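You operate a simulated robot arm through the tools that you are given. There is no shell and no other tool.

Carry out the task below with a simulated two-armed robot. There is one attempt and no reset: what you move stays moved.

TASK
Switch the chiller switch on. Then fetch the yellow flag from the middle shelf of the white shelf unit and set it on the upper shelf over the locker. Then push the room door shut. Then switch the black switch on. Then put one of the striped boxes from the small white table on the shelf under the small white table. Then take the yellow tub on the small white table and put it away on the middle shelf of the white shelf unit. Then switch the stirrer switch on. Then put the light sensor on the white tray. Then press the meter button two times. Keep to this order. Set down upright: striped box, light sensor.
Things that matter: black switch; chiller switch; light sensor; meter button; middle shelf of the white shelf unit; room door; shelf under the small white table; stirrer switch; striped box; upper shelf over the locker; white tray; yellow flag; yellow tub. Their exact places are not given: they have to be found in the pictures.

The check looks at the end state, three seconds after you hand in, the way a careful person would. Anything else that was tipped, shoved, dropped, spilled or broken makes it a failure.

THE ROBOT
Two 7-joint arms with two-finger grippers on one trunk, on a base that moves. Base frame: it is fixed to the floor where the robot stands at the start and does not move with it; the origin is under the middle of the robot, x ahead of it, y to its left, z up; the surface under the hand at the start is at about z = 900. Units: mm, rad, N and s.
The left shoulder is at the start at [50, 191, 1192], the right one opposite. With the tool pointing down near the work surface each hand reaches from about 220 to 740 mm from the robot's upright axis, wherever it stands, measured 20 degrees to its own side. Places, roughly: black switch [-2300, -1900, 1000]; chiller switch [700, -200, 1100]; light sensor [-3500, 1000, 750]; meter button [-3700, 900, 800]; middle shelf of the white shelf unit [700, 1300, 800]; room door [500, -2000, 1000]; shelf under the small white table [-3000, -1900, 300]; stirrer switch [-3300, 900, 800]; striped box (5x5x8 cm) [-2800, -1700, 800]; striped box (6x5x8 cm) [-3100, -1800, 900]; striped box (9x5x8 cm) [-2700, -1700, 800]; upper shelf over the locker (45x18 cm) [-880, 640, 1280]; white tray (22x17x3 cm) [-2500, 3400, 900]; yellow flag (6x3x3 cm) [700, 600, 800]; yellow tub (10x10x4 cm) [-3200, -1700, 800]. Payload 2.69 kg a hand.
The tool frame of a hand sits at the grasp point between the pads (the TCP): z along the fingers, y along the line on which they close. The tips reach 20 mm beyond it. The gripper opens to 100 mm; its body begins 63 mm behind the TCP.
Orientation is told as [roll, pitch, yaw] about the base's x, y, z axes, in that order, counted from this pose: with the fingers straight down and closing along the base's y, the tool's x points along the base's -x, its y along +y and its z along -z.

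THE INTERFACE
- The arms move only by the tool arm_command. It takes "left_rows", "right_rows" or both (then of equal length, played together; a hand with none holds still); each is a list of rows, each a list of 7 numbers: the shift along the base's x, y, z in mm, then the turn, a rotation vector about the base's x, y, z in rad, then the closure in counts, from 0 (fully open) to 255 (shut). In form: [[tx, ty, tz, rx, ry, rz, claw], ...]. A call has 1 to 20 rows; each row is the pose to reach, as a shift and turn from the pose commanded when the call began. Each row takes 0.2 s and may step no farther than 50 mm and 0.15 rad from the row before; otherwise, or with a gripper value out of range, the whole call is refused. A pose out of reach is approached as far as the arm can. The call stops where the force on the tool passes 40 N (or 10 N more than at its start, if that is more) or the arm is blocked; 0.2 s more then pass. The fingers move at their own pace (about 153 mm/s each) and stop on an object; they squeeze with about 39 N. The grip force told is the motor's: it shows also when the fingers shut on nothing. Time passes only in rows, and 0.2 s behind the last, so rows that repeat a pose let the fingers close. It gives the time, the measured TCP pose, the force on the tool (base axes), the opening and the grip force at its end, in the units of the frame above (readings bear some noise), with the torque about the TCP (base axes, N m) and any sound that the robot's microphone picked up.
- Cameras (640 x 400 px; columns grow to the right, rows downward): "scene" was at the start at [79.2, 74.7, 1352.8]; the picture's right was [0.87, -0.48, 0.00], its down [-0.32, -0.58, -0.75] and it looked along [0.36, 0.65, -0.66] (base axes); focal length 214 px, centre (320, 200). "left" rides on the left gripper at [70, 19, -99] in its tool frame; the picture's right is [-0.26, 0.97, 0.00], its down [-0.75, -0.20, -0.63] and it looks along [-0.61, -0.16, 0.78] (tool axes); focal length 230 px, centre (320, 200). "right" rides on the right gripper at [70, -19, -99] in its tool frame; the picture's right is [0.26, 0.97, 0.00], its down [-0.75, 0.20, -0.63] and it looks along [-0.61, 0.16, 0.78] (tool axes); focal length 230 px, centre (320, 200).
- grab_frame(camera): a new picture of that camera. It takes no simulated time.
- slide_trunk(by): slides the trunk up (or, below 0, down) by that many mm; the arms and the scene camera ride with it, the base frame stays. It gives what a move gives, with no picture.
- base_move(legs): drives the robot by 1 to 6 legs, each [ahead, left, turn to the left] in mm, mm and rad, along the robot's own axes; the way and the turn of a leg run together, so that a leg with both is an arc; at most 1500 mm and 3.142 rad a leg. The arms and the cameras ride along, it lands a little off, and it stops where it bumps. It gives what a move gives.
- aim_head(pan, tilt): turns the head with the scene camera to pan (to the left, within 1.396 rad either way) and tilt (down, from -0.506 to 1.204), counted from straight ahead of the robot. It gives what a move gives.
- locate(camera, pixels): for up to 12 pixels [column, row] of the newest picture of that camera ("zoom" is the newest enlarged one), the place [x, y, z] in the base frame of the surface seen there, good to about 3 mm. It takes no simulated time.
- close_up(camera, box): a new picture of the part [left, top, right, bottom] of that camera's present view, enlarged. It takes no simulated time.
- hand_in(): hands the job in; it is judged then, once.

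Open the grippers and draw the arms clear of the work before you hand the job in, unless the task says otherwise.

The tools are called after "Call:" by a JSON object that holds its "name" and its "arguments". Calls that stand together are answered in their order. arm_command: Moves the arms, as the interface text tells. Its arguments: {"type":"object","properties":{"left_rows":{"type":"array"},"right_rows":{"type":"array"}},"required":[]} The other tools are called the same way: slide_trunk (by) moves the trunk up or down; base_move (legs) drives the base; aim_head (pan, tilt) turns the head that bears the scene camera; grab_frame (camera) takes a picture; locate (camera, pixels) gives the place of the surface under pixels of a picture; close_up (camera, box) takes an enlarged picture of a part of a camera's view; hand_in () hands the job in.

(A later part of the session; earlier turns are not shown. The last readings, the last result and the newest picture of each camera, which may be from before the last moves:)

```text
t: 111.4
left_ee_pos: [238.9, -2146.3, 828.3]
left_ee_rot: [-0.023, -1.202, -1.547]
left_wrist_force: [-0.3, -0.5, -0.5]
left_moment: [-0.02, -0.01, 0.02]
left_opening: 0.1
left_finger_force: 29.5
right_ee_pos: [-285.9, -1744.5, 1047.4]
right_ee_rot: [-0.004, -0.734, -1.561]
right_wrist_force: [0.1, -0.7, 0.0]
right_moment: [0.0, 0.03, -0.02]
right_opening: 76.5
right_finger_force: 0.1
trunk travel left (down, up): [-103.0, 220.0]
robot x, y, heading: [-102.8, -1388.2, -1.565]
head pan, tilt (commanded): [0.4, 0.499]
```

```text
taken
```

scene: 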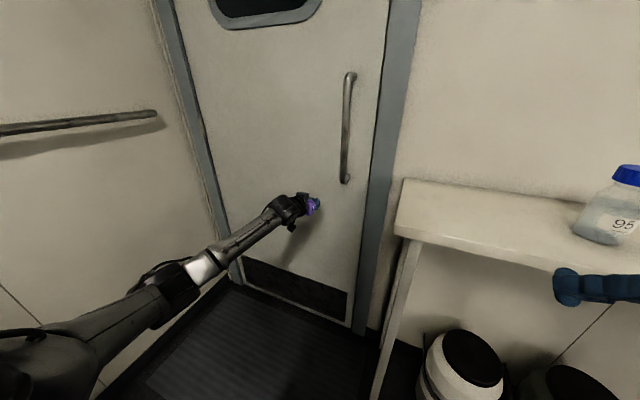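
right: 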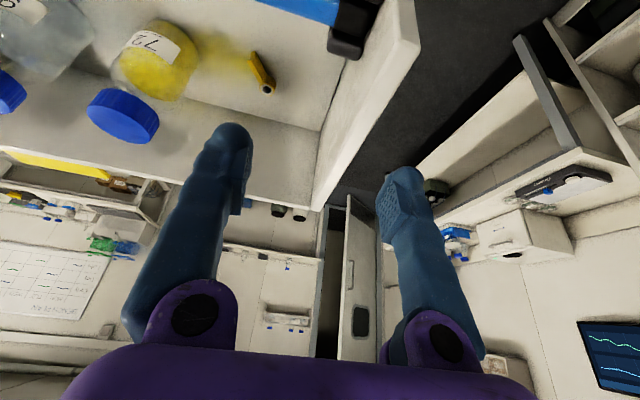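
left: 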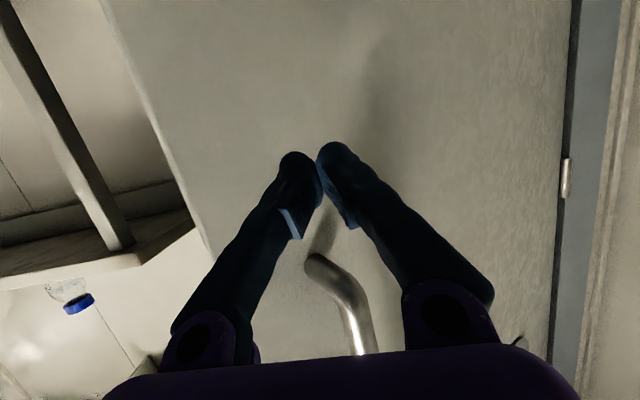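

The door is almost shut. I measure the leaf against the frame.

Call:
{"name": "locate", "arguments": {"camera": "scene", "pixels": [[375, 100], [370, 200], [230, 120], [300, 100], [395, 100], [190, 100], [385, 200], [240, 200]]}}

Call:
{"name": "arm_command", "arguments": {"left_rows": [[-3, -10, 0, 0, 0, 0, 255], [-6, -20, 0, 0, 0, 0, 255], [-9, -30, 0, 0, 0, 0, 255]]}}

Call:
{"name": "grab_frame", "arguments": {"camera": "scene"}}

```text
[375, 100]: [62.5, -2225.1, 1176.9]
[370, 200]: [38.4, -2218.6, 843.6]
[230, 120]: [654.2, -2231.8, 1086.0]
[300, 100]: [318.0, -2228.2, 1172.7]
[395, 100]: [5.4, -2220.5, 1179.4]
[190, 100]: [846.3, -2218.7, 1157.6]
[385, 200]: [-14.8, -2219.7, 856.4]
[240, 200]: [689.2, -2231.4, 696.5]
```

```text
t: 112.2
left_ee_pos: [229.1, -2175.4, 829.5]
left_ee_rot: [-0.023, -1.201, -1.545]
left_wrist_force: [-0.2, 0.4, -0.6]
left_moment: [0.02, -0.03, 0.01]
left_opening: 0.0
left_finger_force: 29.1
right_ee_pos: [-285.5, -1743.6, 1048.6]
right_ee_rot: [-0.003, -0.733, -1.561]
right_wrist_force: [-0.1, 0.1, -0.2]
right_moment: [0.02, 0.02, 0.01]
right_opening: 76.4
right_finger_force: 0.1
trunk travel left (down, up): [-103.0, 220.0]
robot x, y, heading: [-102.3, -1387.1, -1.563]
head pan, tilt (commanded): [0.4, 0.499]
```

```text
taken
```

scene: 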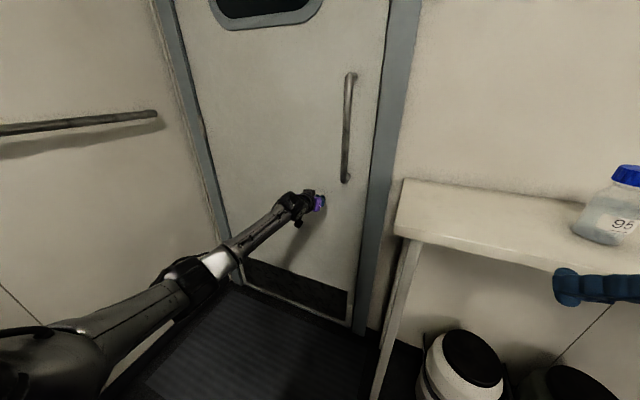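

The leaf is nearly flush (y≈-2225 at the free edge against -2231). I keep pushing until I feel it stop.

Call:
{"name": "arm_command", "arguments": {"left_rows": [[-2, -10, 0, 0, 0, 0, 255], [-4, -20, 0, 0, 0, 0, 255], [-6, -28, 0, 0, 0, 0, 255], [-7, -34, 0, 0, 0, 0, 255], [-8, -40, 0, 0, 0, 0, 255], [-8, -46, 0, 0, 0, 0, 255]]}}

Call:
{"name": "grab_frame", "arguments": {"camera": "scene"}}

Call:
{"name": "locate", "arguments": {"camera": "scene", "pixels": [[375, 100], [370, 200], [230, 120], [300, 100], [395, 100], [190, 100], [385, 200], [360, 250]]}}

```text
t: 113.7
left_ee_pos: [221.2, -2217.7, 828.4]
left_ee_rot: [-0.024, -1.2, -1.546]
left_wrist_force: [-2.2, 25.3, 8.8]
left_moment: [-0.25, 0.01, -0.04]
left_opening: 6.0
left_finger_force: 29.7
right_ee_pos: [-285.4, -1738.9, 1050.1]
right_ee_rot: [-0.005, -0.738, -1.558]
right_wrist_force: [0.2, 1.0, -0.1]
right_moment: [0.01, -0.02, -0.01]
right_opening: 76.2
right_finger_force: 0.0
trunk travel left (down, up): [-103.0, 220.0]
robot x, y, heading: [-101.4, -1385.8, -1.559]
head pan, tilt (commanded): [0.4, 0.499]
stopped in row 6 (left hand): the force on the tool passed its limit at 46 N (the readings are from after the stop); the commanded pose is now the measured one
```

```text
taken
```

scene: 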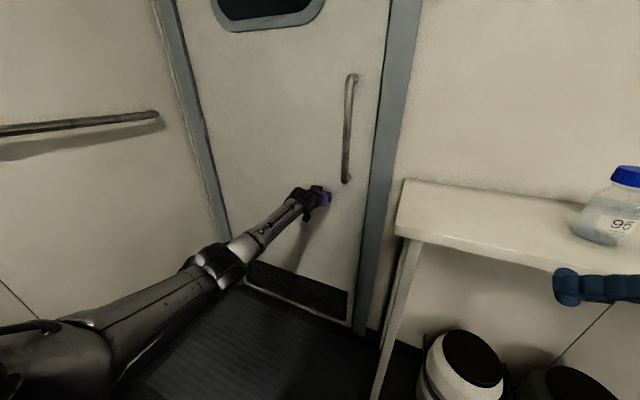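

```text
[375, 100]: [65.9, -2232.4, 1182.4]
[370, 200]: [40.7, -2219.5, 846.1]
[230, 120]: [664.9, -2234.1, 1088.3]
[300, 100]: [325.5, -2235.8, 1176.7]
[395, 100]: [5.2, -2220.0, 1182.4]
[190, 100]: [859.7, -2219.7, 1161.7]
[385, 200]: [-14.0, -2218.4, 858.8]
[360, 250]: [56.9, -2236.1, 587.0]
```

The leaf is flush at y≈-2235 all across and pushing met 46 N: the door is shut. I withdraw the left arm and bring it back to a tucked pose.

Call:
{"name": "arm_command", "arguments": {"left_rows": [[5, 40, 0, 0, 0, 0, 255], [10, 85, 0, 0, 0, 0, 255], [15, 130, 0, 0, 0, 0, 200], [20, 175, 5, 0, 0, 0, 100], [25, 220, 10, 0, 0, 0, 0], [30, 265, 15, 0, 0, 0, 0], [35, 310, 20, 0, 0, 0, 0], [40, 355, 25, 0.1, 0, 0, 0], [45, 395, 30, 0.2, 0, 0, 0], [50, 425, 40, 0.35, 0, 0, 0], [55, 440, 50, 0.5, 0, 0, 0], [60, 455, 60, 0.65, 0, 0, 0], [65, 470, 70, 0.8, 0, 0, 0], [70, 485, 80, 0.95, 0, 0, 0], [75, 500, 90, 1.1, 0, 0, 0], [80, 510, 100, 1.2, 0, 0, 0]]}}

Call:
{"name": "base_move", "arguments": {"legs": [[-250, 0, 0]]}}

Call:
{"name": "slide_trunk", "arguments": {"by": 150}}

Call:
{"name": "aim_head", "arguments": {"pan": -0.9, "tilt": 0.35}}

Call:
{"name": "grab_frame", "arguments": {"camera": "scene"}}

```text
t: 117.1
left_ee_pos: [301.8, -1709.4, 925.2]
left_ee_rot: [-0.001, 0.008, -1.559]
left_wrist_force: [0.1, -0.3, 0.1]
left_moment: [-0.02, 0.02, 0.0]
left_opening: 99.9
left_finger_force: 0.0
right_ee_pos: [-284.9, -1742.1, 1048.9]
right_ee_rot: [-0.004, -0.732, -1.561]
right_wrist_force: [0.4, 0.6, -0.1]
right_moment: [0.02, -0.02, -0.01]
right_opening: 76.5
right_finger_force: 0.1
trunk travel left (down, up): [-103.0, 220.0]
robot x, y, heading: [-102.1, -1387.2, -1.56]
head pan, tilt (commanded): [0.4, 0.499]
```

```text
t: 118.9
left_ee_pos: [300.3, -1460.2, 924.5]
left_ee_rot: [0.0, 0.004, -1.557]
left_wrist_force: [-0.9, 0.7, -0.7]
left_moment: [0.03, 0.01, -0.01]
left_opening: 99.8
left_finger_force: 0.0
right_ee_pos: [-286.9, -1494.1, 1048.8]
right_ee_rot: [-0.005, -0.734, -1.557]
right_wrist_force: [0.4, 0.4, -0.3]
right_moment: [-0.02, -0.02, -0.03]
right_opening: 76.5
right_finger_force: 0.2
trunk travel left (down, up): [-103.0, 220.0]
robot x, y, heading: [-105.4, -1139.0, -1.559]
head pan, tilt (commanded): [0.4, 0.499]
```

```text
t: 120.7
left_ee_pos: [298.9, -1460.3, 1074.2]
left_ee_rot: [0.002, 0.008, -1.557]
left_wrist_force: [0.2, -0.2, -0.2]
left_moment: [0.02, -0.03, 0.03]
left_opening: 99.9
left_finger_force: 0.1
right_ee_pos: [-286.9, -1495.3, 1198.7]
right_ee_rot: [-0.003, -0.733, -1.555]
right_wrist_force: [0.6, -0.1, -0.3]
right_moment: [0.03, 0.0, -0.03]
right_opening: 76.4
right_finger_force: 0.1
trunk travel left (down, up): [-253.0, 70.0]
robot x, y, heading: [-103.9, -1136.8, -1.557]
head pan, tilt (commanded): [0.4, 0.499]
```

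```text
t: 122.1
left_ee_pos: [299.9, -1460.7, 1075.3]
left_ee_rot: [0.0, 0.003, -1.556]
left_wrist_force: [-0.7, -0.2, 0.9]
left_moment: [0.02, -0.01, 0.0]
left_opening: 99.9
left_finger_force: 0.1
right_ee_pos: [-287.4, -1495.7, 1198.3]
right_ee_rot: [-0.004, -0.733, -1.556]
right_wrist_force: [-0.8, 0.9, 0.0]
right_moment: [0.03, -0.03, 0.01]
right_opening: 76.3
right_finger_force: 0.1
trunk travel left (down, up): [-253.0, 70.0]
robot x, y, heading: [-103.5, -1134.1, -1.557]
head pan, tilt (commanded): [-0.901, 0.351]
```

```text
taken
```

scene: 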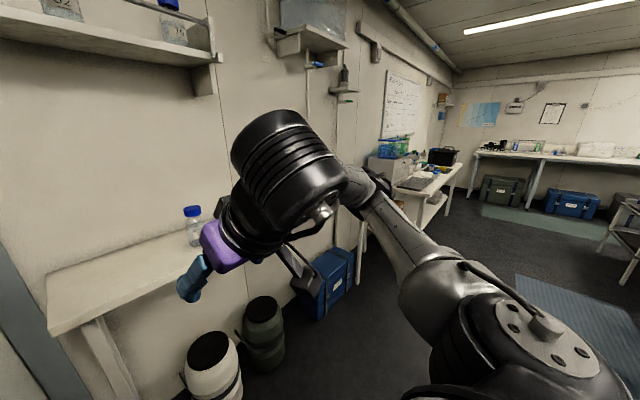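

Now I turn right to face along -x and look for the black switch near [-2300,-1900].

Call:
{"name": "base_move", "arguments": {"legs": [[0, 0, -1.585]]}}

Call:
{"name": "aim_head", "arguments": {"pan": 0.3, "tilt": 0.3}}

Call:
{"name": "grab_frame", "arguments": {"camera": "scene"}}

```text
t: 126.4
left_ee_pos: [-429.0, -1541.1, 1074.7]
left_ee_rot: [0.001, 0.005, -3.135]
left_wrist_force: [-0.5, 0.8, 0.4]
left_moment: [0.01, 0.0, -0.08]
left_opening: 99.8
left_finger_force: 0.0
right_ee_pos: [-460.8, -954.6, 1199.3]
right_ee_rot: [-0.004, -0.732, -3.133]
right_wrist_force: [0.0, -0.6, -0.7]
right_moment: [-0.01, 0.01, 0.05]
right_opening: 76.6
right_finger_force: 0.0
trunk travel left (down, up): [-253.0, 70.0]
robot x, y, heading: [-104.9, -1139.6, -3.133]
head pan, tilt (commanded): [-0.901, 0.351]
```

```text
t: 127.8
left_ee_pos: [-429.5, -1539.8, 1074.7]
left_ee_rot: [0.001, 0.006, -3.136]
left_wrist_force: [0.7, 1.4, 0.0]
left_moment: [-0.03, 0.01, 0.03]
left_opening: 100.2
left_finger_force: 0.1
right_ee_pos: [-458.6, -953.8, 1199.7]
right_ee_rot: [-0.005, -0.734, -3.132]
right_wrist_force: [0.8, -1.4, 0.4]
right_moment: [0.0, -0.01, -0.03]
right_opening: 76.4
right_finger_force: 0.2
trunk travel left (down, up): [-253.0, 70.0]
robot x, y, heading: [-102.7, -1139.5, -3.135]
head pan, tilt (commanded): [0.3, 0.3]
```

```text
taken
```

scene: 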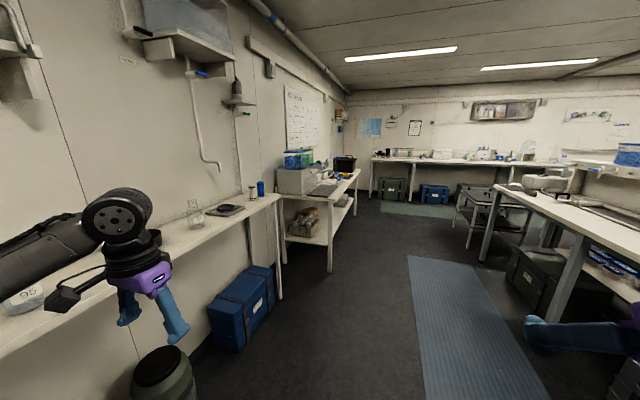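

I see the small white table ahead at (310,190) and the lane between. I locate several features and zoom on the table.

Call:
{"name": "locate", "arguments": {"camera": "scene", "pixels": [[280, 200], [355, 172], [328, 270], [295, 185], [500, 190], [480, 260], [400, 300], [560, 300], [360, 165], [345, 165], [270, 260]]}}

Call:
{"name": "close_up", "arguments": {"camera": "scene", "box": [230, 120, 390, 220]}}

```text
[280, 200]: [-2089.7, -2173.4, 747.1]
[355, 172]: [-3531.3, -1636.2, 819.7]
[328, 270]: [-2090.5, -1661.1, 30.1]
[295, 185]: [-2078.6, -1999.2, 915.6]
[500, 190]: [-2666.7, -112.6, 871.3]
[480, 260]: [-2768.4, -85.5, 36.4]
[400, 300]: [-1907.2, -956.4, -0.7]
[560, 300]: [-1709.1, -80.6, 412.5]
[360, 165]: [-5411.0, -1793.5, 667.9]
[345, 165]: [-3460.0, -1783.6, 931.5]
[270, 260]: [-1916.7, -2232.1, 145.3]
```

```text
4.00 times, centred on (310, 170) of scene
```

zoom: 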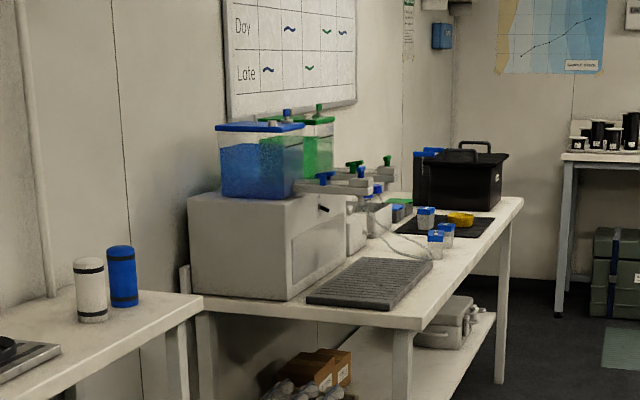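

The grey box with a black toggle stands on the small white table's near end. I drive 2190 mm along the lane and turn left to face it.

Call:
{"name": "base_move", "arguments": {"legs": [[1100, 0, 0], [1090, 0, 0], [0, 0, 1.57]]}}

Call:
{"name": "aim_head", "arguments": {"pan": 0.0, "tilt": 0.5}}

Call:
{"name": "grab_frame", "arguments": {"camera": "scene"}}

```text
t: 137.3
left_ee_pos: [-2351.3, -1608.7, 1071.0]
left_ee_rot: [0.006, 0.029, -3.061]
left_wrist_force: [-0.2, 0.0, -0.3]
left_moment: [0.03, 0.0, -0.01]
left_opening: 99.9
left_finger_force: 0.0
right_ee_pos: [-2432.9, -1027.1, 1205.8]
right_ee_rot: [-0.001, -0.753, -3.053]
right_wrist_force: [-0.4, -0.8, -0.6]
right_moment: [0.0, 0.01, 0.01]
right_opening: 76.4
right_finger_force: 0.1
trunk travel left (down, up): [-253.0, 70.0]
robot x, y, heading: [-2076.2, -1184.7, -3.057]
head pan, tilt (commanded): [0.3, 0.3]
stopped in leg 2: the robot was blocked; the commanded pose is now the measured one
```

```text
t: 138.1
left_ee_pos: [-2351.2, -1607.5, 1072.5]
left_ee_rot: [0.002, 0.018, -3.061]
left_wrist_force: [-0.2, 0.1, 0.3]
left_moment: [-0.01, 0.0, 0.0]
left_opening: 100.1
left_finger_force: 0.1
right_ee_pos: [-2429.8, -1025.8, 1206.4]
right_ee_rot: [0.0, -0.757, -3.057]
right_wrist_force: [-0.2, -0.1, -0.5]
right_moment: [0.0, 0.02, 0.03]
right_opening: 76.5
right_finger_force: 0.1
trunk travel left (down, up): [-253.0, 70.0]
robot x, y, heading: [-2081.2, -1188.7, -3.055]
head pan, tilt (commanded): [0.0, 0.499]
```

```text
taken
```

scene: 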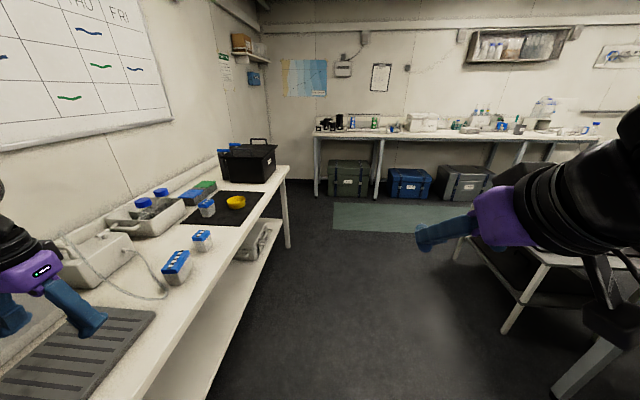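

The robot was blocked and got turned slightly left, so something on the left side touched. I look left to see what it is.

Call:
{"name": "aim_head", "arguments": {"pan": 1.2, "tilt": 0.5}}

Call:
{"name": "grab_frame", "arguments": {"camera": "scene"}}

Call:
{"name": "grab_frame", "arguments": {"camera": "left"}}

```text
t: 139.5
left_ee_pos: [-2351.8, -1607.9, 1072.5]
left_ee_rot: [0.002, 0.017, -3.061]
left_wrist_force: [1.0, -0.2, 0.0]
left_moment: [0.0, 0.02, -0.03]
left_opening: 99.9
left_finger_force: 0.2
right_ee_pos: [-2430.2, -1026.9, 1205.5]
right_ee_rot: [0.001, -0.758, -3.055]
right_wrist_force: [-0.5, 0.5, 0.7]
right_moment: [0.01, -0.02, 0.03]
right_opening: 76.6
right_finger_force: 0.0
trunk travel left (down, up): [-253.0, 70.0]
robot x, y, heading: [-2083.7, -1184.8, -3.055]
head pan, tilt (commanded): [1.201, 0.499]
```

```text
taken
```

scene: 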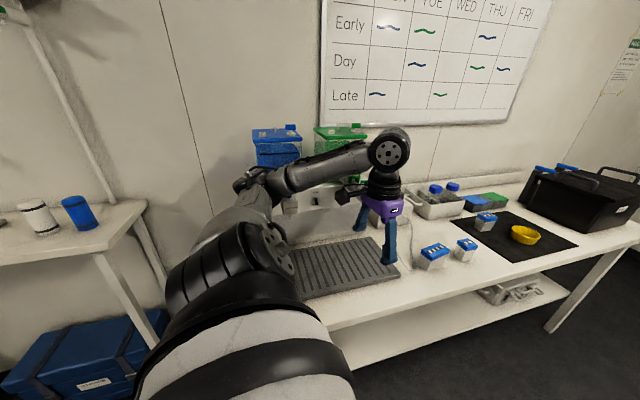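

```text
taken
```

left: 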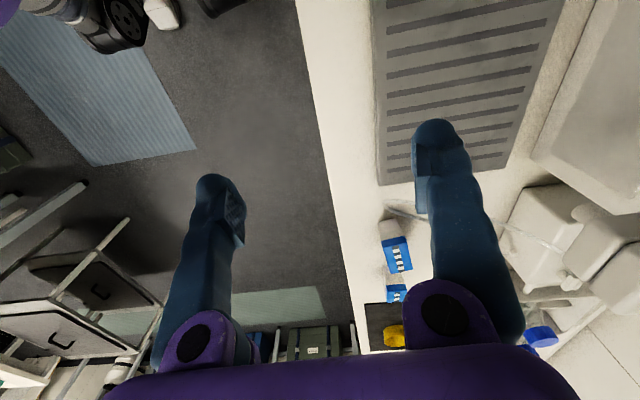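

The left elbow (around (255,190)) seems to be against the grey box. I locate elbow and box points.

Call:
{"name": "locate", "arguments": {"camera": "scene", "pixels": [[250, 178], [262, 175], [245, 190], [300, 205], [310, 200], [295, 195], [265, 150], [345, 140], [300, 175], [340, 205], [240, 180], [285, 160]]}}

Call:
{"name": "close_up", "arguments": {"camera": "scene", "box": [220, 110, 400, 230]}}

```text
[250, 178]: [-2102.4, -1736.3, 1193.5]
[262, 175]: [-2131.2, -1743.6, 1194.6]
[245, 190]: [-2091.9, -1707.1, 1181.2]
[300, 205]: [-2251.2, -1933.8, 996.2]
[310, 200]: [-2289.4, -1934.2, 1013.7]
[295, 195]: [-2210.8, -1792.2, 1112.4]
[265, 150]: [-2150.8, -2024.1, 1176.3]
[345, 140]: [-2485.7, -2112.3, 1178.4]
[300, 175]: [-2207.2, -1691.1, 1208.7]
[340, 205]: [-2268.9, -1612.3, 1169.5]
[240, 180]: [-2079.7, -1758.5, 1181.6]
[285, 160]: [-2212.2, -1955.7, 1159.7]
```

```text
3.33 times, centred on (310, 170) of scene
```

zoom: 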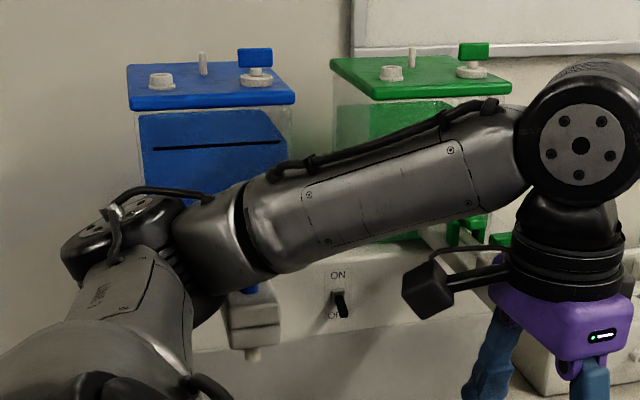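

The left elbow ran into the tap that sticks out from the blue tank. I back straight off and check whether anything has moved.

Call:
{"name": "base_move", "arguments": {"legs": [[-120, 0, 0], [0, -150, 0]]}}

Call:
{"name": "grab_frame", "arguments": {"camera": "scene"}}

Call:
{"name": "close_up", "arguments": {"camera": "scene", "box": [220, 100, 460, 250]}}

```text
t: 142.3
left_ee_pos: [-2263.2, -1451.0, 1065.9]
left_ee_rot: [0.0, 0.038, -3.068]
left_wrist_force: [-0.3, -0.2, 0.2]
left_moment: [0.03, -0.02, -0.03]
left_opening: 100.2
left_finger_force: 0.0
right_ee_pos: [-2338.7, -870.1, 1199.0]
right_ee_rot: [-0.003, -0.737, -3.061]
right_wrist_force: [-0.3, 0.0, -0.5]
right_moment: [0.0, -0.01, 0.01]
right_opening: 76.6
right_finger_force: 0.0
trunk travel left (down, up): [-253.0, 70.0]
robot x, y, heading: [-1975.0, -1029.1, -3.056]
head pan, tilt (commanded): [1.201, 0.499]
```

```text
taken
```

scene: 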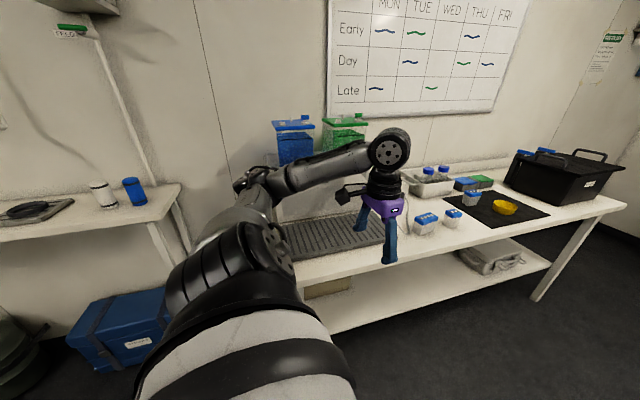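

```text
2.67 times, centred on (340, 175) of scene
```

zoom: 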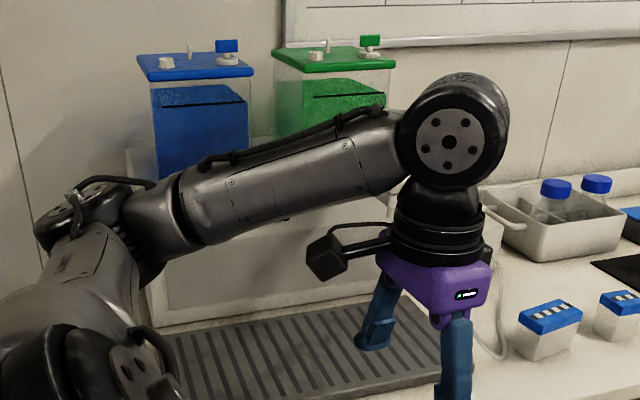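

I turn to face the table (-y) so that the arms are out of the picture, to compare tank and tap positions.

Call:
{"name": "base_move", "arguments": {"legs": [[0, -80, 0], [0, 0, 1.49]]}}

Call:
{"name": "aim_head", "arguments": {"pan": -0.25, "tilt": 0.4}}

Call:
{"name": "grab_frame", "arguments": {"camera": "scene"}}

```text
t: 147.3
left_ee_pos: [-1586.7, -1280.1, 1065.7]
left_ee_rot: [-0.003, 0.037, -1.596]
left_wrist_force: [-0.1, 0.4, 0.1]
left_moment: [0.01, 0.01, 0.04]
left_opening: 100.2
left_finger_force: 0.0
right_ee_pos: [-2173.0, -1299.5, 1199.7]
right_ee_rot: [-0.004, -0.736, -1.587]
right_wrist_force: [0.4, -0.2, 0.4]
right_moment: [-0.03, -0.02, 0.02]
right_opening: 76.7
right_finger_force: 0.0
trunk travel left (down, up): [-253.0, 70.0]
robot x, y, heading: [-1982.0, -949.3, -1.591]
head pan, tilt (commanded): [1.201, 0.499]
```

```text
t: 148.9
left_ee_pos: [-1586.5, -1280.8, 1065.2]
left_ee_rot: [-0.002, 0.036, -1.595]
left_wrist_force: [0.7, 1.2, -0.1]
left_moment: [0.0, -0.02, -0.01]
left_opening: 100.0
left_finger_force: 0.0
right_ee_pos: [-2172.0, -1300.1, 1199.0]
right_ee_rot: [-0.004, -0.735, -1.587]
right_wrist_force: [-0.4, 0.2, 0.0]
right_moment: [-0.01, 0.01, 0.01]
right_opening: 76.5
right_finger_force: 0.0
trunk travel left (down, up): [-253.0, 70.0]
robot x, y, heading: [-1977.1, -952.0, -1.591]
head pan, tilt (commanded): [-0.25, 0.4]
```

```text
taken
```

scene: 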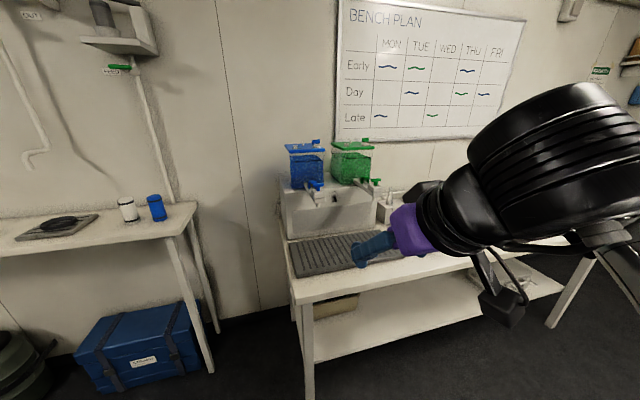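

Call:
{"name": "close_up", "arguments": {"camera": "scene", "box": [260, 120, 420, 290]}}

Call:
{"name": "locate", "arguments": {"camera": "scene", "pixels": [[290, 150], [323, 150], [333, 150], [370, 148], [314, 186], [308, 190], [370, 182], [332, 198], [288, 240], [376, 230], [285, 195], [310, 230]]}}

```text
2.35 times, centred on (340, 205) of scene
```

zoom: 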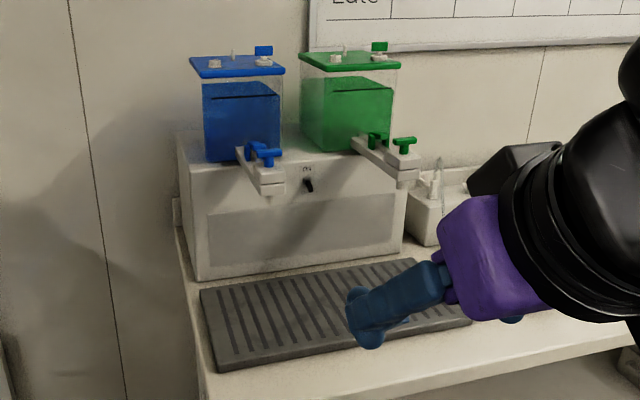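

```text
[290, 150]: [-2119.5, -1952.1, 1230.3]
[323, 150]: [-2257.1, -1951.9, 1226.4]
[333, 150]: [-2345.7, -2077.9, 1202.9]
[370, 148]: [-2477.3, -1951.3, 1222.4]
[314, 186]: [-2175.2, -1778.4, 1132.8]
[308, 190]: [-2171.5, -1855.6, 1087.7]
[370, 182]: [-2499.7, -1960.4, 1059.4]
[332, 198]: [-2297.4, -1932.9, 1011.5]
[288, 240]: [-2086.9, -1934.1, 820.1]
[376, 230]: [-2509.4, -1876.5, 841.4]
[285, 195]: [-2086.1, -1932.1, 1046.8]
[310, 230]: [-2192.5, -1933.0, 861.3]
```

Tank fronts are both at y≈-1952, so the tanks are aligned. I zoom on the taps to see whether the blue one changed.

Call:
{"name": "close_up", "arguments": {"camera": "scene", "box": [280, 130, 384, 200]}}

Call:
{"name": "close_up", "arguments": {"camera": "scene", "box": [300, 170, 350, 204]}}

```text
5.71 times, centred on (332, 165) of scene
```

zoom: 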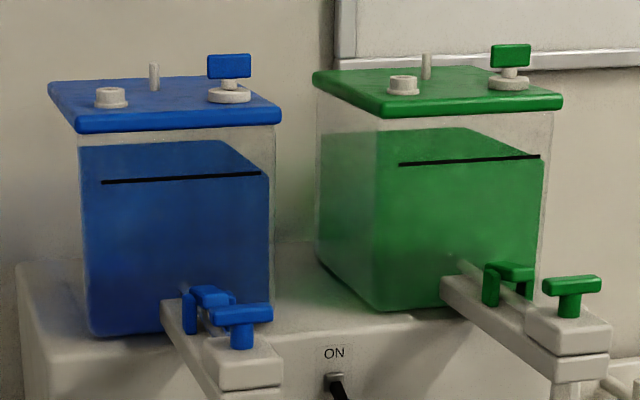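

```text
11.76 times, centred on (325, 187) of scene
```

zoom: 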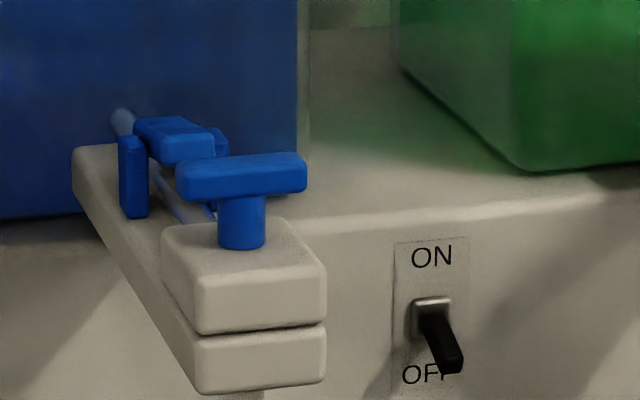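

The taps look the same as each other, nothing shifted. The black toggle points down to OFF; I locate the lever's tip and root.

Call:
{"name": "locate", "arguments": {"camera": "zoom", "pixels": [[450, 365], [440, 340], [430, 310], [432, 255], [410, 375], [300, 350], [250, 380], [240, 170], [455, 350], [470, 300], [330, 300], [180, 300]]}}

```text
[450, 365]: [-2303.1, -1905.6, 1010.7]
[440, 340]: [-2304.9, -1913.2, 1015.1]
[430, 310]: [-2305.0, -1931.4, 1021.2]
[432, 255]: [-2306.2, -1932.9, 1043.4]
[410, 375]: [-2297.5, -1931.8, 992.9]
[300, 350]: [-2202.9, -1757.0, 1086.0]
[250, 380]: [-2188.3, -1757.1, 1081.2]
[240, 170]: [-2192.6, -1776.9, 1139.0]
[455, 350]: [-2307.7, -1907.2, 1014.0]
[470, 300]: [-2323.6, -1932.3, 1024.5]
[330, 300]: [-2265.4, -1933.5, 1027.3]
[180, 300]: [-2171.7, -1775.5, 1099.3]
```

The lever's root is at [-2305,-1931,1021] and its tip at about [-2304,-1903,1008]. I move the base so the right arm is in line with it.

Call:
{"name": "base_move", "arguments": {"legs": [[190, -175, 0.02]]}}

Call:
{"name": "aim_head", "arguments": {"pan": -0.1, "tilt": 0.45}}

Call:
{"name": "grab_frame", "arguments": {"camera": "scene"}}

```text
t: 151.1
left_ee_pos: [-1757.1, -1462.1, 1065.1]
left_ee_rot: [-0.001, 0.037, -1.572]
left_wrist_force: [0.7, -0.1, 0.5]
left_moment: [0.02, -0.04, 0.02]
left_opening: 99.7
left_finger_force: 0.0
right_ee_pos: [-2343.6, -1493.9, 1198.0]
right_ee_rot: [-0.004, -0.736, -1.564]
right_wrist_force: [-1.0, 0.2, -0.3]
right_moment: [0.01, -0.03, 0.01]
right_opening: 76.5
right_finger_force: 0.1
trunk travel left (down, up): [-253.0, 70.0]
robot x, y, heading: [-2157.7, -1142.4, -1.565]
head pan, tilt (commanded): [-0.25, 0.4]
```

```text
t: 151.8
left_ee_pos: [-1757.3, -1460.8, 1064.6]
left_ee_rot: [0.0, 0.037, -1.573]
left_wrist_force: [-0.7, -0.1, -0.1]
left_moment: [0.02, 0.02, -0.01]
left_opening: 99.9
left_finger_force: 0.1
right_ee_pos: [-2341.8, -1493.6, 1199.6]
right_ee_rot: [-0.004, -0.737, -1.564]
right_wrist_force: [-0.7, -0.6, 0.8]
right_moment: [0.01, 0.0, -0.02]
right_opening: 76.6
right_finger_force: 0.0
trunk travel left (down, up): [-253.0, 70.0]
robot x, y, heading: [-2159.9, -1141.5, -1.561]
head pan, tilt (commanded): [-0.099, 0.45]
```

```text
taken
```

scene: 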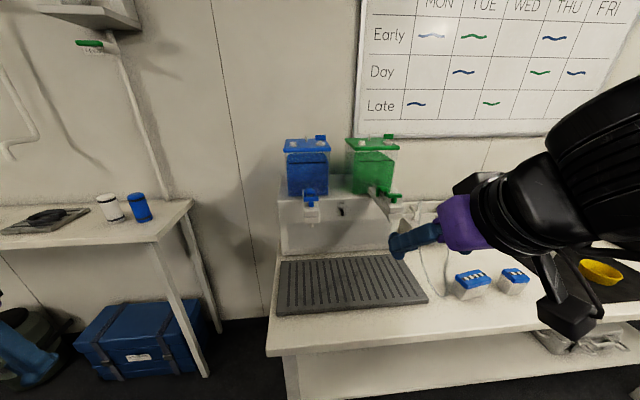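

I zoom on the switch area to measure the gap between the taps.

Call:
{"name": "close_up", "arguments": {"camera": "scene", "box": [280, 170, 424, 260]}}

Call:
{"name": "locate", "arguments": {"camera": "zoom", "pixels": [[140, 155], [165, 195], [120, 195], [145, 210], [500, 155], [520, 165], [480, 160], [270, 175], [275, 190], [278, 160], [540, 150], [460, 140]]}}

```text
4.44 times, centred on (352, 215) of scene
```

zoom: 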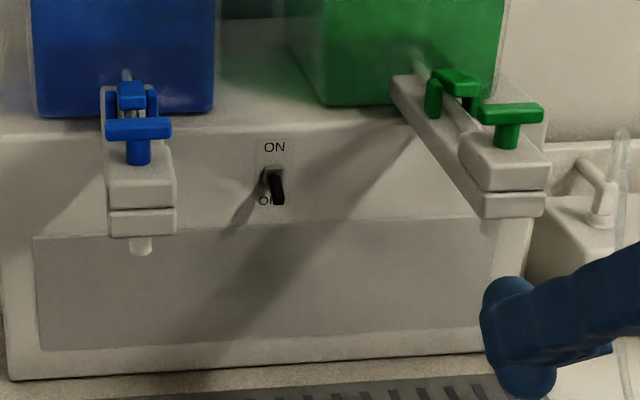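

```text
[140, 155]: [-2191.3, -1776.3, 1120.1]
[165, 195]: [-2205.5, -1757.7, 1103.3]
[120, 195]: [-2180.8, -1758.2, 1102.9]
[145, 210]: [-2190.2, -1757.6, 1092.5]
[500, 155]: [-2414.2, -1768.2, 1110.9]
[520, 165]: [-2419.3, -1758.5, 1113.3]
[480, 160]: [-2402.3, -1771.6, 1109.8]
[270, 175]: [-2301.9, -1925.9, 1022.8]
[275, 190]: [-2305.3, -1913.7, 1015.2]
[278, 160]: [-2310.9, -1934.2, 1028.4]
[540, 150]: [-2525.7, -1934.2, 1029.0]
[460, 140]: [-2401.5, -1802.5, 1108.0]
```

The gap between taps is x -2210…-2395, with the switch at x≈-2304 below them. I shut the right fingers, pitch the hand forward and bring it low in front of the switch.

Call:
{"name": "arm_command", "arguments": {"right_rows": [[8, 0, -40, -0.15, 0, 0, 255], [16, 0, -80, -0.3, 0, 0, 255], [24, 0, -120, -0.45, 0, 0, 255], [32, 0, -160, -0.613, 0, 0, 255], [38, -10, -200, -0.613, 0, 0, 255], [38, -45, -216, -0.613, 0, 0, 255], [38, -90, -216, -0.613, 0, 0, 255], [38, -130, -216, -0.613, 0, 0, 255], [38, -170, -216, -0.613, 0, 0, 255], [38, -210, -216, -0.613, 0, 0, 255], [38, -250, -216, -0.613, 0, 0, 255], [38, -290, -216, -0.613, 0, 0, 255]]}}

Call:
{"name": "grab_frame", "arguments": {"camera": "scene"}}

Call:
{"name": "grab_frame", "arguments": {"camera": "right"}}

```text
refused: row 4 steps farther than a row can; nothing moved
```

```text
taken
```

scene: 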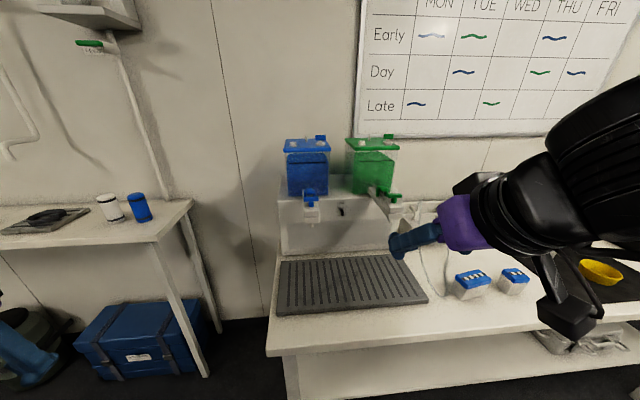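

```text
taken
```

right: 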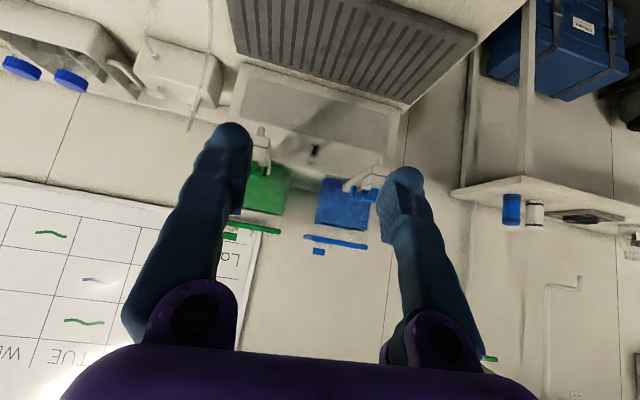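

The turn step was slightly over 0.15; I resend it with smaller turn steps.

Call:
{"name": "arm_command", "arguments": {"right_rows": [[8, 0, -40, -0.13, 0, 0, 255], [16, 0, -80, -0.26, 0, 0, 255], [24, 0, -120, -0.39, 0, 0, 255], [32, 0, -160, -0.51, 0, 0, 255], [38, -10, -200, -0.613, 0, 0, 255], [38, -45, -216, -0.613, 0, 0, 255], [38, -90, -216, -0.613, 0, 0, 255], [38, -130, -216, -0.613, 0, 0, 255], [38, -170, -216, -0.613, 0, 0, 255], [38, -210, -216, -0.613, 0, 0, 255], [38, -250, -216, -0.613, 0, 0, 255], [38, -290, -216, -0.613, 0, 0, 255]]}}

Call:
{"name": "grab_frame", "arguments": {"camera": "scene"}}

Call:
{"name": "grab_frame", "arguments": {"camera": "right"}}

```text
t: 154.3
left_ee_pos: [-1758.2, -1462.3, 1064.8]
left_ee_rot: [0.0, 0.038, -1.573]
left_wrist_force: [0.5, 0.2, -0.2]
left_moment: [0.03, -0.01, -0.03]
left_opening: 99.9
left_finger_force: 0.0
right_ee_pos: [-2272.5, -1786.5, 1005.7]
right_ee_rot: [-0.043, -1.332, -1.552]
right_wrist_force: [-0.3, -0.4, -0.1]
right_moment: [-0.01, 0.01, 0.02]
right_opening: 0.0
right_finger_force: 29.5
right hand out of reach, approached as far as the arm can: row 1, 2, 3, 4, 5, 6, 7, 8, 9, 10, 11, 12
trunk travel left (down, up): [-253.0, 70.0]
robot x, y, heading: [-2156.4, -1139.7, -1.565]
head pan, tilt (commanded): [-0.099, 0.45]
```

```text
taken
```

scene: 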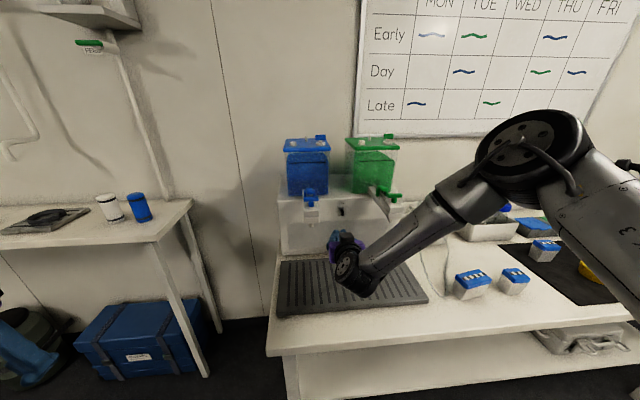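

```text
taken
```

right: 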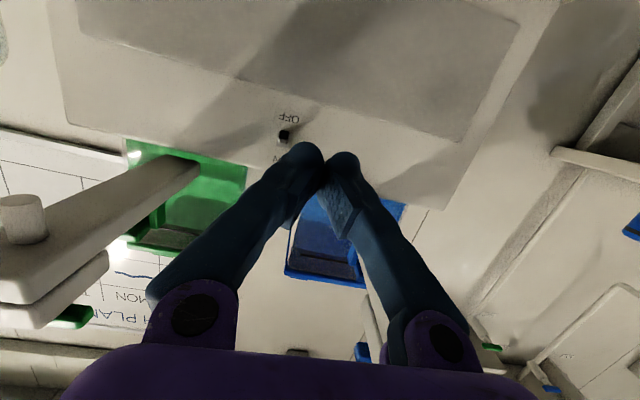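

The arm stopped short of the pose (x -2272, z 1006). I try nudging it sideways and down with a slightly smaller forward pitch.

Call:
{"name": "arm_command", "arguments": {"right_rows": [[-8, 20, -5, 0.05, 0, 0, 255], [-16, 30, -10, 0.1, 0, 0, 255], [-24, 40, -15, 0.13, 0, 0, 255], [-30, 40, -20, 0.13, 0, 0, 255]]}}

```text
t: 155.3
left_ee_pos: [-1757.0, -1461.7, 1066.2]
left_ee_rot: [-0.003, 0.038, -1.572]
left_wrist_force: [0.3, 0.9, 0.3]
left_moment: [0.01, -0.03, 0.01]
left_opening: 99.8
left_finger_force: 0.0
right_ee_pos: [-2297.5, -1745.8, 986.3]
right_ee_rot: [-0.018, -1.214, -1.556]
right_wrist_force: [0.0, 0.4, -0.9]
right_moment: [-0.01, 0.02, -0.01]
right_opening: 0.0
right_finger_force: 29.7
right hand out of reach, approached as far as the arm can: row 1, 4
trunk travel left (down, up): [-253.0, 70.0]
robot x, y, heading: [-2157.7, -1142.1, -1.564]
head pan, tilt (commanded): [-0.099, 0.45]
```

Now it is at [-2297,-1746,986]. For more joint margin I back off a little, raise the hand relative to the shoulder and lower the trunk by 80.

Call:
{"name": "arm_command", "arguments": {"right_rows": [[-2, 40, 20, 0, 0, 0, 255], [-4, 60, 50, 0, 0, 0, 255], [-6, 60, 80, 0, 0, 0, 255]]}}

Call:
{"name": "slide_trunk", "arguments": {"by": -80}}

Call:
{"name": "arm_command", "arguments": {"right_rows": [[0, -40, 0, 0, 0, 0, 255], [0, -80, 0, 0, 0, 0, 255], [0, -120, 0, 0, 0, 0, 255], [0, -150, 0, 0, 0, 0, 255]]}}

Call:
{"name": "grab_frame", "arguments": {"camera": "right"}}

Call:
{"name": "grab_frame", "arguments": {"camera": "scene"}}

```text
t: 156.2
left_ee_pos: [-1756.9, -1461.2, 1066.5]
left_ee_rot: [0.001, 0.036, -1.572]
left_wrist_force: [0.1, -0.2, -0.2]
left_moment: [-0.05, 0.0, -0.01]
left_opening: 99.9
left_finger_force: 0.0
right_ee_pos: [-2306.1, -1685.6, 1066.4]
right_ee_rot: [-0.012, -1.219, -1.558]
right_wrist_force: [-0.3, 0.7, 0.9]
right_moment: [-0.02, -0.01, 0.0]
right_opening: 0.1
right_finger_force: 30.1
trunk travel left (down, up): [-253.0, 70.0]
robot x, y, heading: [-2155.8, -1140.4, -1.566]
head pan, tilt (commanded): [-0.099, 0.45]
```

```text
t: 157.3
left_ee_pos: [-1757.8, -1460.3, 985.7]
left_ee_rot: [0.0, 0.037, -1.574]
left_wrist_force: [0.0, -0.1, -0.1]
left_moment: [-0.01, -0.01, 0.01]
left_opening: 99.9
left_finger_force: 0.0
right_ee_pos: [-2304.4, -1686.2, 986.6]
right_ee_rot: [-0.013, -1.219, -1.556]
right_wrist_force: [0.7, 0.1, 0.1]
right_moment: [0.0, 0.01, -0.01]
right_opening: 0.0
right_finger_force: 29.9
trunk travel left (down, up): [-173.0, 150.0]
robot x, y, heading: [-2155.5, -1143.0, -1.566]
head pan, tilt (commanded): [-0.099, 0.45]
```

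```text
t: 158.3
left_ee_pos: [-1758.5, -1460.4, 984.8]
left_ee_rot: [-0.001, 0.039, -1.572]
left_wrist_force: [-0.1, 0.4, 0.6]
left_moment: [0.02, 0.03, 0.01]
left_opening: 100.1
left_finger_force: 0.1
right_ee_pos: [-2304.4, -1835.5, 986.5]
right_ee_rot: [-0.012, -1.218, -1.557]
right_wrist_force: [0.0, -0.4, -0.3]
right_moment: [-0.01, 0.0, 0.01]
right_opening: 0.0
right_finger_force: 29.7
trunk travel left (down, up): [-173.0, 150.0]
robot x, y, heading: [-2156.6, -1140.7, -1.569]
head pan, tilt (commanded): [-0.099, 0.45]
```

```text
taken
```

right: 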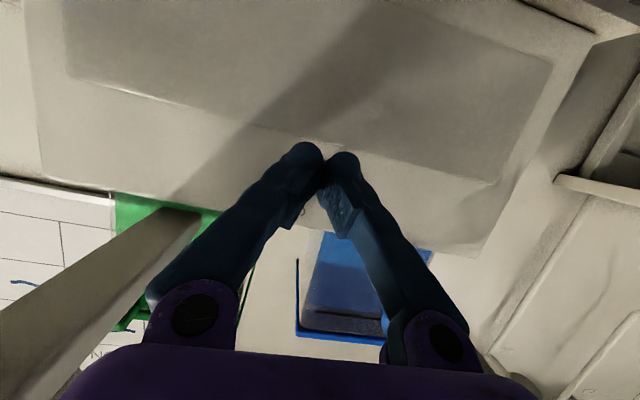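

```text
taken
```

scene: 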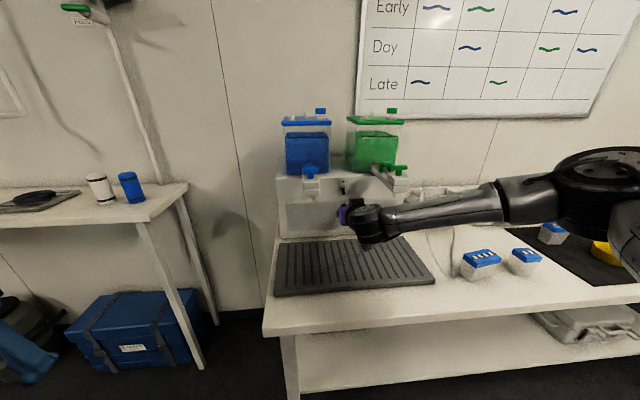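

I zoom to check the fingertip's height against the lever.

Call:
{"name": "close_up", "arguments": {"camera": "scene", "box": [300, 160, 412, 260]}}

Call:
{"name": "locate", "arguments": {"camera": "right", "pixels": [[300, 150], [345, 158], [318, 180], [300, 210], [310, 165], [340, 175]]}}

```text
4.00 times, centred on (356, 210) of scene
```

zoom: 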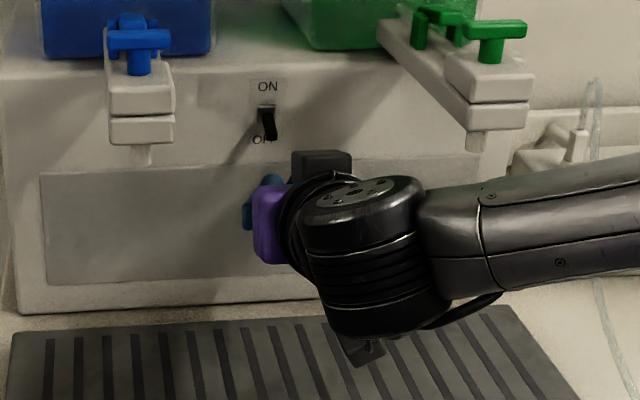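

```text
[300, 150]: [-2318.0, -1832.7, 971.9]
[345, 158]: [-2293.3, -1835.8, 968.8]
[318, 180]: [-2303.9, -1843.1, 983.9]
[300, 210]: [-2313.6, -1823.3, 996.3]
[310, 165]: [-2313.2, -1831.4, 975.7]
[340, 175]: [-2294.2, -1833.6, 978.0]
```

The fingertips sit about z 970–992, just under the lever's tip at ~1005. I lower 6 mm, go forward beneath the lever, then raise.

Call:
{"name": "arm_command", "arguments": {"right_rows": [[0, -20, -6, 0, 0, 0, 255], [0, -40, -6, 0, 0, 0, 255], [0, -52, -6, 0, 0, 0, 255], [0, -62, -6, 0, 0, 0, 255]]}}

Call:
{"name": "close_up", "arguments": {"camera": "scene", "box": [300, 160, 412, 260]}}

Call:
{"name": "grab_frame", "arguments": {"camera": "right"}}

```text
t: 159.3
left_ee_pos: [-1756.0, -1461.3, 985.2]
left_ee_rot: [0.001, 0.037, -1.572]
left_wrist_force: [-1.7, 0.5, -0.3]
left_moment: [0.02, 0.0, -0.02]
left_opening: 99.9
left_finger_force: 0.1
right_ee_pos: [-2305.3, -1899.4, 980.8]
right_ee_rot: [-0.013, -1.219, -1.558]
right_wrist_force: [-0.5, -0.5, 0.0]
right_moment: [0.0, -0.03, 0.0]
right_opening: 0.0
right_finger_force: 29.4
trunk travel left (down, up): [-173.0, 150.0]
robot x, y, heading: [-2156.4, -1137.4, -1.564]
head pan, tilt (commanded): [-0.099, 0.45]
```

```text
4.00 times, centred on (356, 210) of scene
```

zoom: 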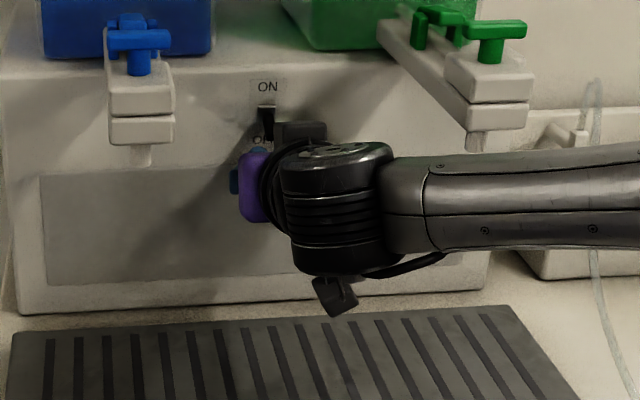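

```text
taken
```

right: 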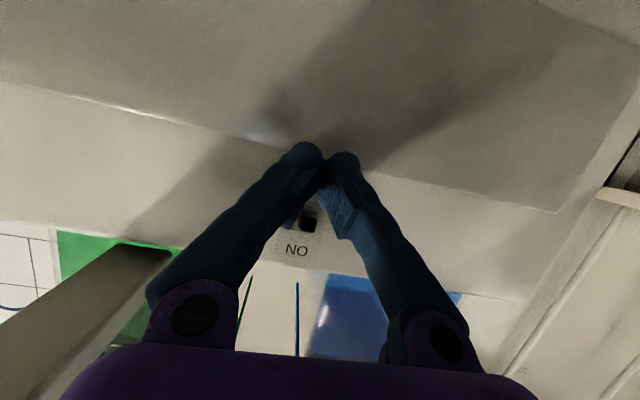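

The lever is just above the joined fingertips. I raise the hand in small steps to flip it up.

Call:
{"name": "arm_command", "arguments": {"right_rows": [[0, 0, 8, 0, 0, 0, 255], [0, 0, 16, 0, 0, 0, 255], [0, 0, 24, 0, 0, 0, 255], [0, 0, 32, 0, 0, 0, 255], [0, 0, 38, 0, 0, 0, 255]]}}

Call:
{"name": "close_up", "arguments": {"camera": "scene", "box": [300, 160, 412, 260]}}

Call:
{"name": "grab_frame", "arguments": {"camera": "right"}}

```text
t: 160.5
left_ee_pos: [-1757.5, -1462.0, 984.7]
left_ee_rot: [0.0, 0.039, -1.572]
left_wrist_force: [-0.2, -0.7, -0.1]
left_moment: [-0.01, -0.03, 0.04]
left_opening: 99.8
left_finger_force: 0.1
right_ee_pos: [-2303.8, -1897.6, 1010.8]
right_ee_rot: [-0.014, -1.209, -1.552]
right_wrist_force: [2.1, 5.6, -20.7]
right_moment: [0.25, 0.07, 0.04]
right_opening: 5.9
right_finger_force: 30.2
trunk travel left (down, up): [-173.0, 150.0]
robot x, y, heading: [-2155.6, -1136.0, -1.561]
head pan, tilt (commanded): [-0.099, 0.45]
heard: click
```

```text
4.00 times, centred on (356, 210) of scene
```

zoom: 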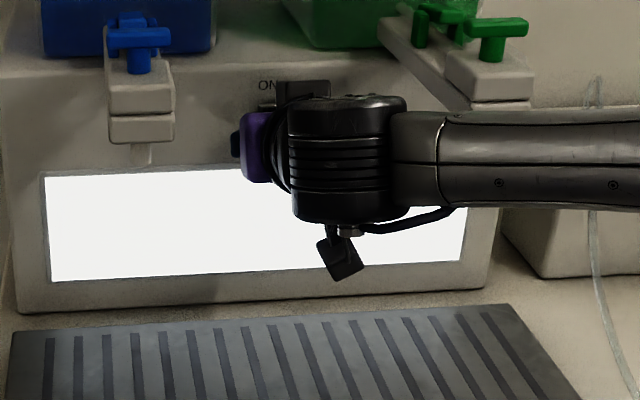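

```text
taken
```

right: 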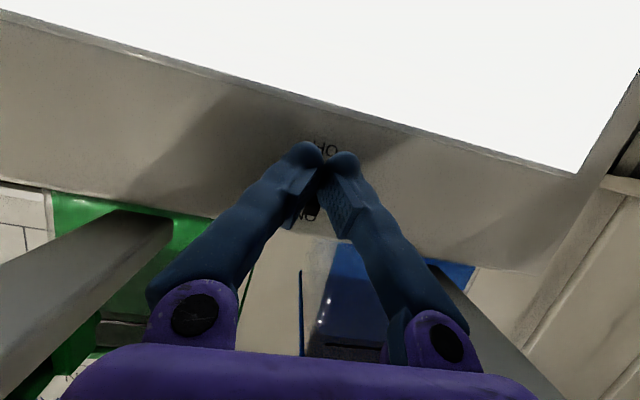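

A click and the panel lit up. I relieve the pressure by a few mm and pull straight back.

Call:
{"name": "arm_command", "arguments": {"right_rows": [[0, 3, -4, 0, 0, 0, 255], [0, 15, -5, 0, 0, 0, 255], [0, 35, -5, 0, 0, 0, 255], [0, 60, -5, 0, 0, 0, 255], [0, 100, -8, 0, 0, 0, 255]]}}

Call:
{"name": "grab_frame", "arguments": {"camera": "right"}}

Call:
{"name": "close_up", "arguments": {"camera": "scene", "box": [270, 150, 430, 270]}}

```text
t: 161.7
left_ee_pos: [-1757.6, -1460.2, 984.9]
left_ee_rot: [0.0, 0.037, -1.572]
left_wrist_force: [-0.3, -0.5, 1.3]
left_moment: [0.01, -0.01, 0.0]
left_opening: 100.1
left_finger_force: 0.0
right_ee_pos: [-2304.8, -1798.5, 1012.6]
right_ee_rot: [-0.01, -1.221, -1.556]
right_wrist_force: [0.7, 0.3, 0.6]
right_moment: [-0.01, 0.03, -0.02]
right_opening: 0.0
right_finger_force: 29.8
trunk travel left (down, up): [-173.0, 150.0]
robot x, y, heading: [-2154.6, -1140.0, -1.564]
head pan, tilt (commanded): [-0.099, 0.45]
```

```text
taken
```

right: 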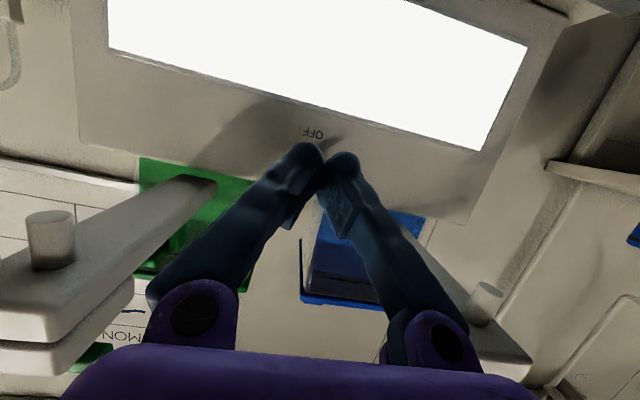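

```text
3.33 times, centred on (350, 210) of scene
```

zoom: 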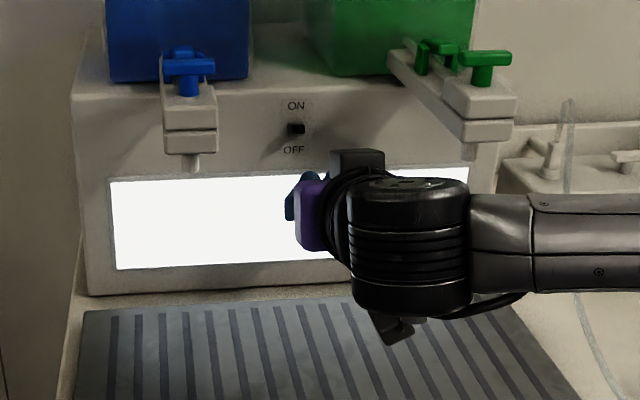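

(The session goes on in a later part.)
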